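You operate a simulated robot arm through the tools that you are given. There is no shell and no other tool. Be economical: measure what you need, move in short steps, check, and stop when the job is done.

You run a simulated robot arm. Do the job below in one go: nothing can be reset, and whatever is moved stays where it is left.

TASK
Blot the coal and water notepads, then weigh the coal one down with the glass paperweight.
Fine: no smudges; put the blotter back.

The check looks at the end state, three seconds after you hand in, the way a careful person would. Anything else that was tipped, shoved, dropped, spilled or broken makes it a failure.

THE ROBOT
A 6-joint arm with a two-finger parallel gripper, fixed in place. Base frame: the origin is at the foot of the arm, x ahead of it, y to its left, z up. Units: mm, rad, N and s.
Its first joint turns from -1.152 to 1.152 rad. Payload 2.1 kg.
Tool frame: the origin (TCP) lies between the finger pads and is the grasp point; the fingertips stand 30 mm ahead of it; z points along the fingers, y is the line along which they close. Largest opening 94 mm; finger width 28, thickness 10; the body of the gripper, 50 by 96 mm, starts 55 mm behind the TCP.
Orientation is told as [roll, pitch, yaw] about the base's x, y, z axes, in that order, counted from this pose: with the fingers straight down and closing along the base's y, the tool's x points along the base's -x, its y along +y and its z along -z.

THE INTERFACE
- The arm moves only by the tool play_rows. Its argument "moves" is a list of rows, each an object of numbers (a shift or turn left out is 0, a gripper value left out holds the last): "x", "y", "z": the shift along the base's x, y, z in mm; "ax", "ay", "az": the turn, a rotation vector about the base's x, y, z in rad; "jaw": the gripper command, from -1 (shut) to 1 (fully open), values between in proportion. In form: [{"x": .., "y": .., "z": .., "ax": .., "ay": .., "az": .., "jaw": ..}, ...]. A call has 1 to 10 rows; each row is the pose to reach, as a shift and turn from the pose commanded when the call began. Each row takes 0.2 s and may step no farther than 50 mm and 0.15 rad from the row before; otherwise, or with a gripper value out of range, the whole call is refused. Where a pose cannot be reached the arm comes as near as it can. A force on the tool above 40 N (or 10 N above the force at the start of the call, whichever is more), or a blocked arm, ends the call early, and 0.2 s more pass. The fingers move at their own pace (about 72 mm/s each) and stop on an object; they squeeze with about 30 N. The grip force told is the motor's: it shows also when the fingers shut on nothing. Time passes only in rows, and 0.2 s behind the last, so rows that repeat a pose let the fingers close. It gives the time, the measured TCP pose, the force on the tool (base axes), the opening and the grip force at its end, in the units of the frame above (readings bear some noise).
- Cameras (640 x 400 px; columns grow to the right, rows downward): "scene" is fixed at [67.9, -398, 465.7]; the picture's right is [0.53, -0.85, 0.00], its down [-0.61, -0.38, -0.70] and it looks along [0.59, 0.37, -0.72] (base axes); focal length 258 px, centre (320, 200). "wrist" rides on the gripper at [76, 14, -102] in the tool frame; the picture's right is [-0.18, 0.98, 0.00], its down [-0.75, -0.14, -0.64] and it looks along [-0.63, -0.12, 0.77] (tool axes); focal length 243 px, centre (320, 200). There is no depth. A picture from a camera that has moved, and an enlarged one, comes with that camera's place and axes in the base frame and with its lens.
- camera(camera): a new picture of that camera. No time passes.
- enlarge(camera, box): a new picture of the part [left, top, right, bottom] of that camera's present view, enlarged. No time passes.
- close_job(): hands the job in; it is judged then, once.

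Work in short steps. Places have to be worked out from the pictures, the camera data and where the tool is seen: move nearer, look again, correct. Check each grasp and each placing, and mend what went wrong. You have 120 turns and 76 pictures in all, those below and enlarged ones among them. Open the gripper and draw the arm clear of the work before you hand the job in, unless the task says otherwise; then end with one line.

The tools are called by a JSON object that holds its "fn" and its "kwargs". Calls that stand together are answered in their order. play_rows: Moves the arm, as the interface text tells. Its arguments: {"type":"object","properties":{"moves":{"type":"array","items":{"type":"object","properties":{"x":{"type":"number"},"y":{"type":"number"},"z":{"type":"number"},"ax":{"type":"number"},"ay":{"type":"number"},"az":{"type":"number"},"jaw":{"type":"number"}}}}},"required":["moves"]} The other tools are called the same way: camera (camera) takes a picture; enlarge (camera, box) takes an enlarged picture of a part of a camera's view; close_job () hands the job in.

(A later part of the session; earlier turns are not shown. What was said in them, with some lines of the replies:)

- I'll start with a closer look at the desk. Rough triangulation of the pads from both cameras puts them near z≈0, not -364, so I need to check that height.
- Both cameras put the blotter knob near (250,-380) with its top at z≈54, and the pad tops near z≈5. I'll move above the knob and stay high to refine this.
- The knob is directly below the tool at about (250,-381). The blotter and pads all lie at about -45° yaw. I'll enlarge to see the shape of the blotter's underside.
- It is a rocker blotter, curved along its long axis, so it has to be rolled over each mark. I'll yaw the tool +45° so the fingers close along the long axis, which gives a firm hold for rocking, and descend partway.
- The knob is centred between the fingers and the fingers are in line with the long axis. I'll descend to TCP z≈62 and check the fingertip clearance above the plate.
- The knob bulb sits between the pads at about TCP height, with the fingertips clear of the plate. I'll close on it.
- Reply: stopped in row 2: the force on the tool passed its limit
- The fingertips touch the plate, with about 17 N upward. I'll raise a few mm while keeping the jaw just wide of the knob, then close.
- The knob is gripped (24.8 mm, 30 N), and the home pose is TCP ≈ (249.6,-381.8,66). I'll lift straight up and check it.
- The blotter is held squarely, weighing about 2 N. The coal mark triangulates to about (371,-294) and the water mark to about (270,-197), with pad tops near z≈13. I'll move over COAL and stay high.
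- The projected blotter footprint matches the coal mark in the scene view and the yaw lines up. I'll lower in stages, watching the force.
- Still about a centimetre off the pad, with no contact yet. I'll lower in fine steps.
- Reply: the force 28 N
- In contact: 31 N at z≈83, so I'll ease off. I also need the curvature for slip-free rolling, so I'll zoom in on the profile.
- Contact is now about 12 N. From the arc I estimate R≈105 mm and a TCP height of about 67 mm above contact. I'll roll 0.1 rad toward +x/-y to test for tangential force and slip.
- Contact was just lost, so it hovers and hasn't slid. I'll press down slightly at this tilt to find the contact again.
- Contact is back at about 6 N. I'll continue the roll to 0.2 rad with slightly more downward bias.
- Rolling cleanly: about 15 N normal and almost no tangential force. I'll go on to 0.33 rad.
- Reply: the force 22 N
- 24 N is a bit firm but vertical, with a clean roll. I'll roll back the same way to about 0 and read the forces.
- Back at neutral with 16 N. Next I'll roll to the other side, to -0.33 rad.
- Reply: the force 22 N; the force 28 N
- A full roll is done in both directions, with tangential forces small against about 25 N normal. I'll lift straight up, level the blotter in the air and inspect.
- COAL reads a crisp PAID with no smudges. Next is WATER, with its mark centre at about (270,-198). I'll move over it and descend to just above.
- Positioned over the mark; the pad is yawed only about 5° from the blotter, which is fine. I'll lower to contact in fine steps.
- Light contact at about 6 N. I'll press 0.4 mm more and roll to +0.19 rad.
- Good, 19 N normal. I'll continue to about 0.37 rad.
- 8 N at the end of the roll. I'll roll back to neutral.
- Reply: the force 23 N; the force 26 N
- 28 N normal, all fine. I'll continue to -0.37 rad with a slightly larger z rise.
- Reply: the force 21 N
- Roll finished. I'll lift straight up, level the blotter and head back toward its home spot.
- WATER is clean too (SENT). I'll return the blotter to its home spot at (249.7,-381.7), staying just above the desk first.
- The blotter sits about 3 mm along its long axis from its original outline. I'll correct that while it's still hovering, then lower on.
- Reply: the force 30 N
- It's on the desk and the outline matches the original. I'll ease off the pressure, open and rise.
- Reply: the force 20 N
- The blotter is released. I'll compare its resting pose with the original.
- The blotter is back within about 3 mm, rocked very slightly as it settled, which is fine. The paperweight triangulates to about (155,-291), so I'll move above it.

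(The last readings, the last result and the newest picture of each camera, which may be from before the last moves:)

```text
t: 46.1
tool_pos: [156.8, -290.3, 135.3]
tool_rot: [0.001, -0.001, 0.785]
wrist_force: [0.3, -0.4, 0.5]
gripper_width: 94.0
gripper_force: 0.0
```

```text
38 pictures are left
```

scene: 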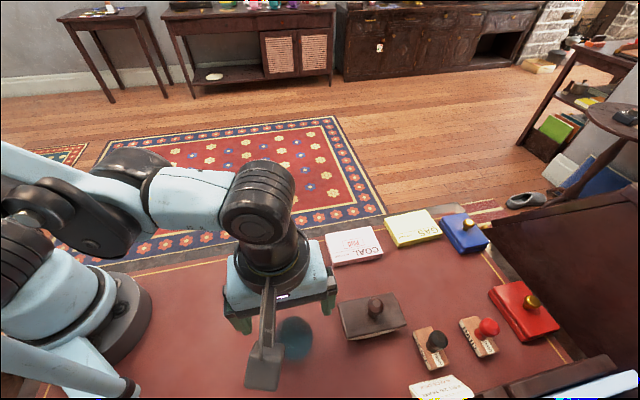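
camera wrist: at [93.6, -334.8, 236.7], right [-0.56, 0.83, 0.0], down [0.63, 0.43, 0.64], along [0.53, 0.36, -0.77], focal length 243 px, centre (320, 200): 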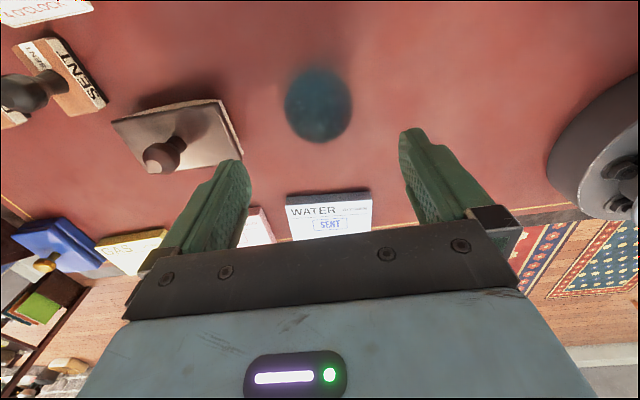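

The ball is about 58 mm across, centred near (152.5,-294.6). I'll correct by about 6 mm and descend part way.

{"fn": "play_rows", "kwargs": {"moves": [{"x": -4.3, "y": -4.3, "z": -10, "jaw": 0.9}, {"x": -4.3, "y": -4.3, "z": -30}, {"x": -4.3, "y": -4.3, "z": -50}, {"x": -4.3, "y": -4.3, "z": -50}]}}

{"fn": "camera", "kwargs": {"camera": "wrist"}}

{"fn": "enlarge", "kwargs": {"camera": "scene", "box": [220, 290, 380, 390]}}

```text
t: 47.1
tool_pos: [150.3, -294.3, 84.0]
tool_rot: [0.002, 0.0, 0.785]
wrist_force: [-0.2, 0.5, 0.4]
gripper_width: 89.4
gripper_force: 0.1
```

```text
37 pictures are left
camera wrist: at [88.2, -338.9, 186.8], right [-0.56, 0.83, 0.0], down [0.63, 0.43, 0.64], along [0.53, 0.36, -0.77], focal length 243 px, centre (320, 200)
```

wrist: 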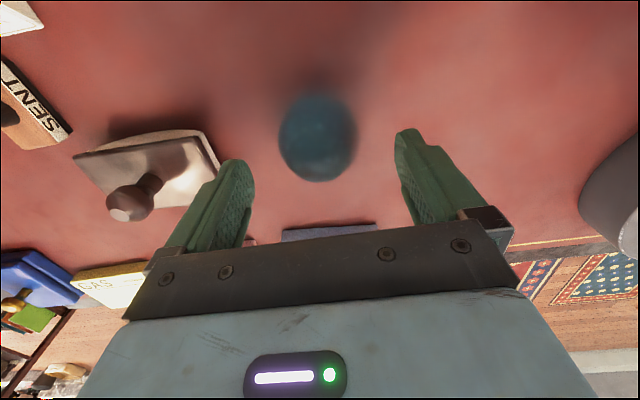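

```text
4.00 times, centred on (300, 340) of scene
camera zoom: at [67.9, -398.0, 465.7], right [0.53, -0.85, 0.0], down [-0.61, -0.38, -0.7], along [0.59, 0.37, -0.72], focal length 1033 px, centre (400, -360)
```

zoom: 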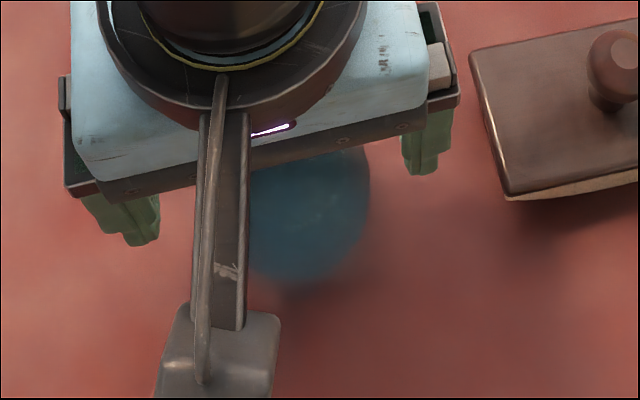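

The ball is centred on the tool axis. I'll descend to TCP z≈33, fingertips just above the desk.

{"fn": "play_rows", "kwargs": {"moves": [{"z": -15}, {"z": -30}, {"z": -42}, {"z": -50}, {"z": -50}]}}

{"fn": "camera", "kwargs": {"camera": "wrist"}}

```text
t: 48.3
tool_pos: [150.2, -294.8, 33.9]
tool_rot: [0.003, 0.001, 0.786]
wrist_force: [-0.7, -1.3, 0.4]
gripper_width: 89.2
gripper_force: 0.0
```

```text
35 pictures are left
camera wrist: at [88.5, -339.7, 136.8], right [-0.56, 0.83, 0.0], down [0.63, 0.43, 0.64], along [0.53, 0.36, -0.77], focal length 243 px, centre (320, 200)
```

wrist: 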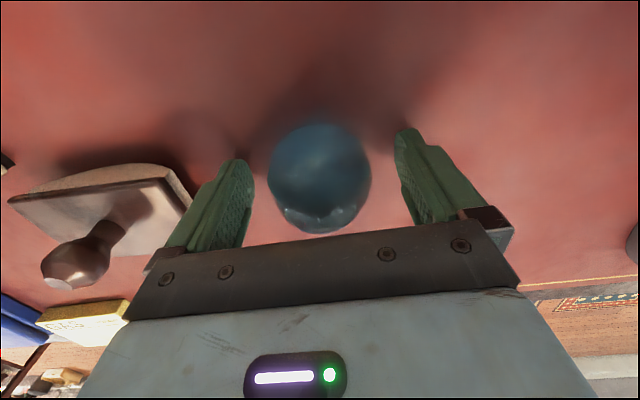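

Well centred, so I'll close gently.

{"fn": "play_rows", "kwargs": {"moves": [{"jaw": 0.5}, {"jaw": 0.3}, {"jaw": 0.1}, {"jaw": -0.2}, {"jaw": -0.2}, {"jaw": -0.2}]}}

{"fn": "camera", "kwargs": {"camera": "wrist"}}

```text
t: 49.7
tool_pos: [151.1, -295.2, 34.3]
tool_rot: [0.0, 0.0, 0.785]
wrist_force: [0.0, 0.5, 0.1]
gripper_width: 61.0
gripper_force: 29.7
```

```text
34 pictures are left
camera wrist: at [88.5, -339.7, 136.9], right [-0.56, 0.83, 0.0], down [0.63, 0.43, 0.64], along [0.53, 0.36, -0.77], focal length 243 px, centre (320, 200)
```

wrist: 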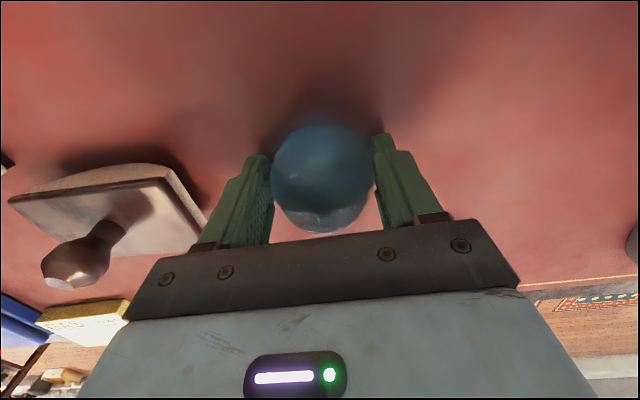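

Held at 61 mm and 30 N. I'll lift slowly and check.

{"fn": "play_rows", "kwargs": {"moves": [{"z": 4, "jaw": -1}, {"z": 12}, {"z": 30}, {"z": 60}, {"z": 100}, {"z": 125}, {"z": 125}]}}

{"fn": "camera", "kwargs": {"camera": "wrist"}}

{"fn": "enlarge", "kwargs": {"camera": "scene", "box": [200, 200, 440, 350]}}

```text
t: 51.3
tool_pos: [151.3, -293.5, 157.3]
tool_rot: [0.002, -0.002, 0.785]
wrist_force: [0.6, 0.1, -2.7]
gripper_width: 60.9
gripper_force: 29.5
```

```text
33 pictures are left
camera wrist: at [88.1, -339.0, 261.2], right [-0.56, 0.83, 0.0], down [0.63, 0.43, 0.64], along [0.53, 0.36, -0.77], focal length 243 px, centre (320, 200)
```

wrist: 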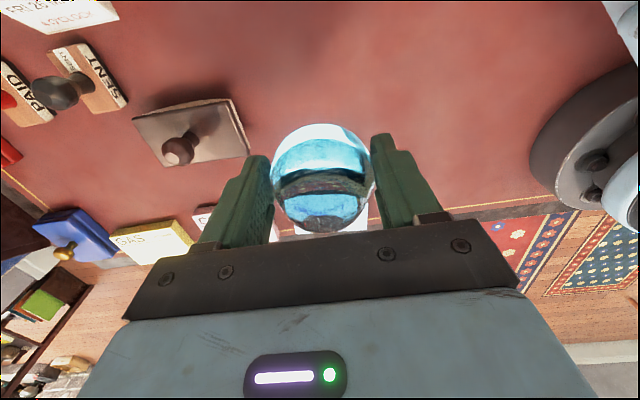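

```text
2.67 times, centred on (320, 275) of scene
camera zoom: at [67.9, -398.0, 465.7], right [0.53, -0.85, 0.0], down [-0.61, -0.38, -0.7], along [0.59, 0.37, -0.72], focal length 689 px, centre (320, 0)
```

zoom: 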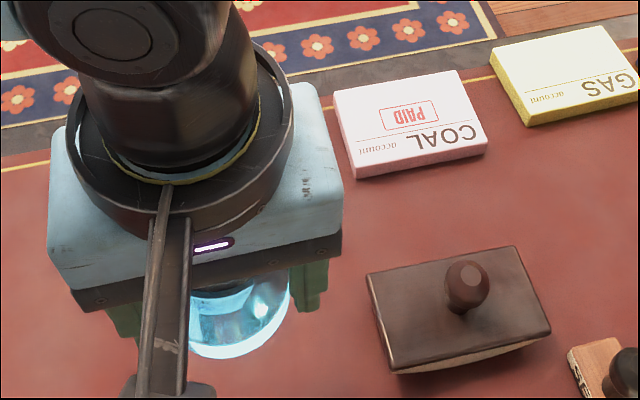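

The paperweight is held securely. I'll carry it high over to the COAL pad centre at (368.5,-296.5).

{"fn": "play_rows", "kwargs": {"moves": [{"x": 30}, {"x": 70}, {"x": 110}, {"x": 150, "y": -1}, {"x": 190, "y": -2}, {"x": 217, "y": -2.5}, {"x": 217, "y": -2.5, "z": -30}, {"x": 217, "y": -2.5, "z": -60}, {"x": 217, "y": -2.5, "z": -80}, {"x": 217, "y": -2.5, "z": -80}]}}

{"fn": "enlarge", "kwargs": {"camera": "scene", "box": [280, 190, 424, 280]}}

{"fn": "camera", "kwargs": {"camera": "wrist"}}

```text
t: 53.5
tool_pos: [367.7, -298.3, 78.5]
tool_rot: [0.002, -0.001, 0.786]
wrist_force: [0.0, 0.6, -3.7]
gripper_width: 61.1
gripper_force: 30.5
```

```text
4.44 times, centred on (352, 235) of scene
camera zoom: at [67.9, -398.0, 465.7], right [0.53, -0.85, 0.0], down [-0.61, -0.38, -0.7], along [0.59, 0.37, -0.72], focal length 1148 px, centre (178, 44)
```

zoom: 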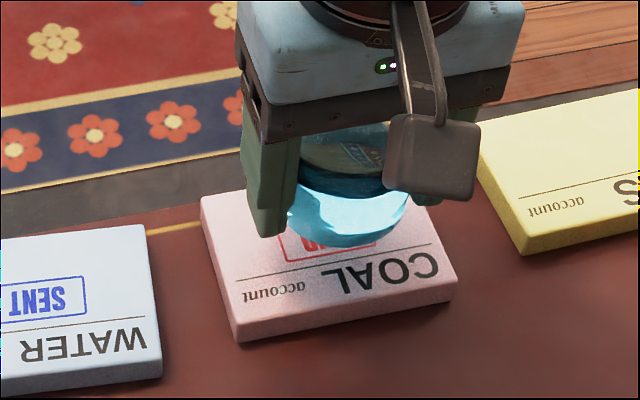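

```text
30 pictures are left
camera wrist: at [304.7, -342.1, 181.1], right [-0.56, 0.83, 0.0], down [0.63, 0.43, 0.64], along [0.53, 0.36, -0.77], focal length 243 px, centre (320, 200)
```

wrist: 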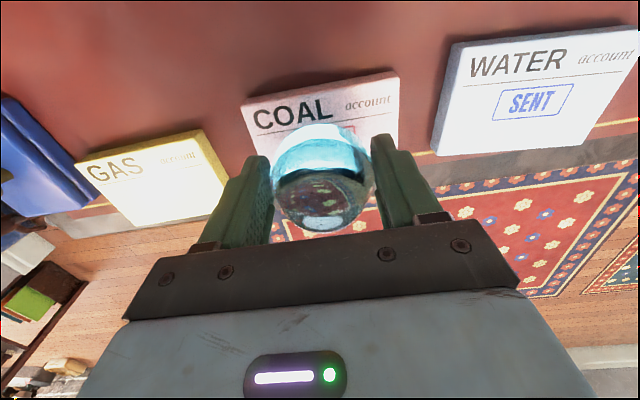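

The projected landing point matches the pad centre. I'll lower toward contact, expected at TCP z≈51.

{"fn": "play_rows", "kwargs": {"moves": [{"z": -10}, {"z": -18}, {"z": -23}, {"z": -23}]}}

{"fn": "play_rows", "kwargs": {"moves": [{"z": -1}, {"z": -2}, {"z": -2}]}}

```text
t: 54.5
tool_pos: [366.8, -296.4, 55.2]
tool_rot: [0.001, 0.0, 0.785]
wrist_force: [-0.1, 0.6, -3.4]
gripper_width: 60.7
gripper_force: 30.3
```

```text
t: 55.3
tool_pos: [367.9, -297.3, 53.9]
tool_rot: [0.002, 0.0, 0.787]
wrist_force: [0.4, 0.4, -3.3]
gripper_width: 61.3
gripper_force: 30.0
```

{"fn": "play_rows", "kwargs": {"moves": [{"z": -1}, {"z": -1.5}, {"z": -1.5}]}}

{"fn": "enlarge", "kwargs": {"camera": "scene", "box": [304, 210, 400, 270]}}

```text
t: 56.1
tool_pos: [367.6, -297.2, 51.8]
tool_rot: [0.003, 0.0, 0.786]
wrist_force: [-0.5, 0.6, -2.3]
gripper_width: 60.9
gripper_force: 29.3
```

```text
6.67 times, centred on (352, 240) of scene
camera zoom: at [67.9, -398.0, 465.7], right [0.53, -0.85, 0.0], down [-0.61, -0.38, -0.7], along [0.59, 0.37, -0.72], focal length 1722 px, centre (107, -67)
```

zoom: 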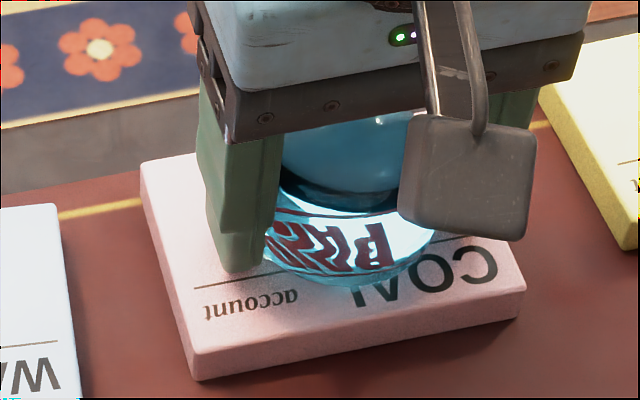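

Very close to the pad now. I'll make small further steps to contact.

{"fn": "play_rows", "kwargs": {"moves": [{"z": -0.5}, {"z": -1}, {"z": -1}]}}

```text
t: 56.9
tool_pos: [368.0, -296.5, 52.1]
tool_rot: [0.0, 0.0, 0.785]
wrist_force: [2.7, -1.5, 10.8]
gripper_width: 60.6
gripper_force: 29.3
```

Contact at about 13 N. I'll ease off slightly and open gradually.

{"fn": "play_rows", "kwargs": {"moves": [{"z": 0.4, "jaw": 0.25}, {"z": 0.4, "jaw": 0.35}, {"z": 0.4, "jaw": 0.5}, {"z": 0.4, "jaw": 0.8}, {"z": 0.4, "jaw": 0.8}]}}

{"fn": "camera", "kwargs": {"camera": "wrist"}}

```text
t: 58.1
tool_pos: [368.1, -297.2, 52.2]
tool_rot: [0.0, 0.001, 0.785]
wrist_force: [-0.1, 0.5, -0.2]
gripper_width: 84.7
gripper_force: 0.1
```

```text
28 pictures are left
camera wrist: at [304.8, -341.8, 155.1], right [-0.56, 0.83, 0.0], down [0.63, 0.43, 0.64], along [0.53, 0.36, -0.77], focal length 243 px, centre (320, 200)
```

wrist: 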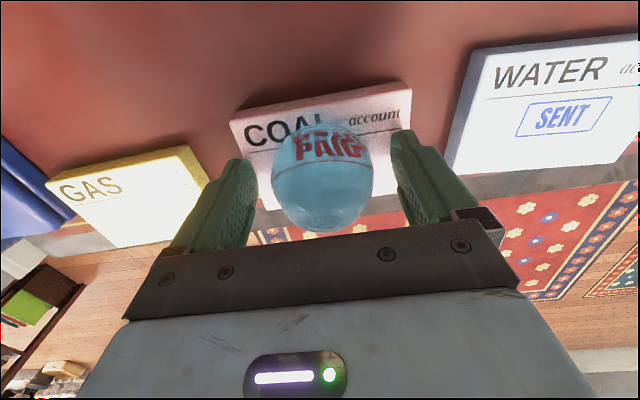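

The paperweight stays put with the fingers clear on both sides. I'll rise straight up and draw clear.

{"fn": "play_rows", "kwargs": {"moves": [{"z": 10}, {"z": 30}, {"z": 60}, {"z": 100}, {"z": 140}, {"z": 170}, {"z": 180, "x": -30, "y": 30}, {"z": 190, "x": -60, "y": 60}, {"z": 195, "x": -90, "y": 90}, {"z": 195, "x": -120, "y": 120}]}}

{"fn": "camera", "kwargs": {"camera": "scene"}}

{"fn": "enlarge", "kwargs": {"camera": "scene", "box": [250, 200, 570, 400]}}

{"fn": "enlarge", "kwargs": {"camera": "scene", "box": [320, 280, 416, 350]}}

```text
t: 60.3
tool_pos: [249.0, -177.7, 244.5]
tool_rot: [0.001, 0.001, 0.785]
wrist_force: [-0.1, 0.4, 0.1]
gripper_width: 84.4
gripper_force: 0.2
```

```text
27 pictures are left
```

scene: 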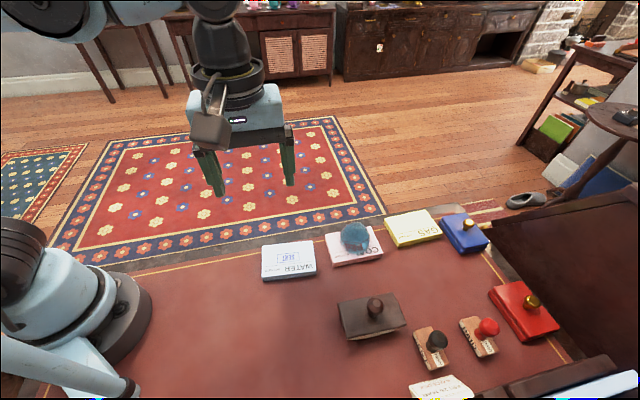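

```text
2.00 times, centred on (410, 300) of scene
camera zoom: at [67.9, -398.0, 465.7], right [0.53, -0.85, 0.0], down [-0.61, -0.38, -0.7], along [0.59, 0.37, -0.72], focal length 516 px, centre (140, 0)
```

zoom: 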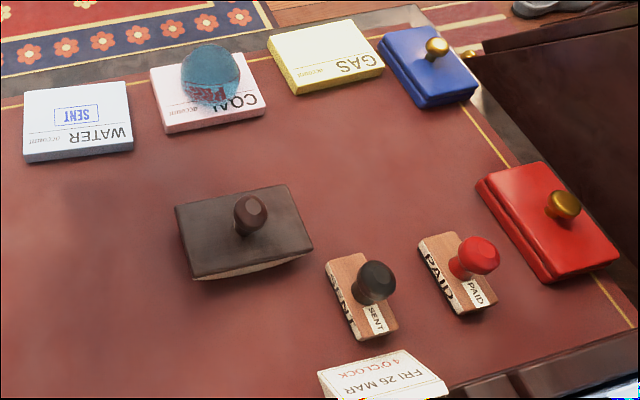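

```text
5.71 times, centred on (368, 315) of scene
camera zoom: at [67.9, -398.0, 465.7], right [0.53, -0.85, 0.0], down [-0.61, -0.38, -0.7], along [0.59, 0.37, -0.72], focal length 1476 px, centre (46, -457)
```

zoom: 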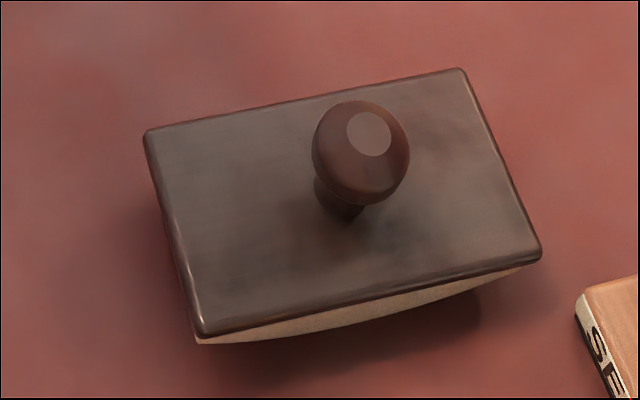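

Everything is in place: both pads are clean, the paperweight stands on COAL, the blotter rests at home upright and still, and the arm is clear. I'll hand in.

{"fn": "close_job", "kwargs": {}}

```text
The job is handed in.
```

I blotted the coal and water notepads with no visible smudges, put the blotter back within about 3 mm of where it started, and set the glass paperweight on the coal notepad.
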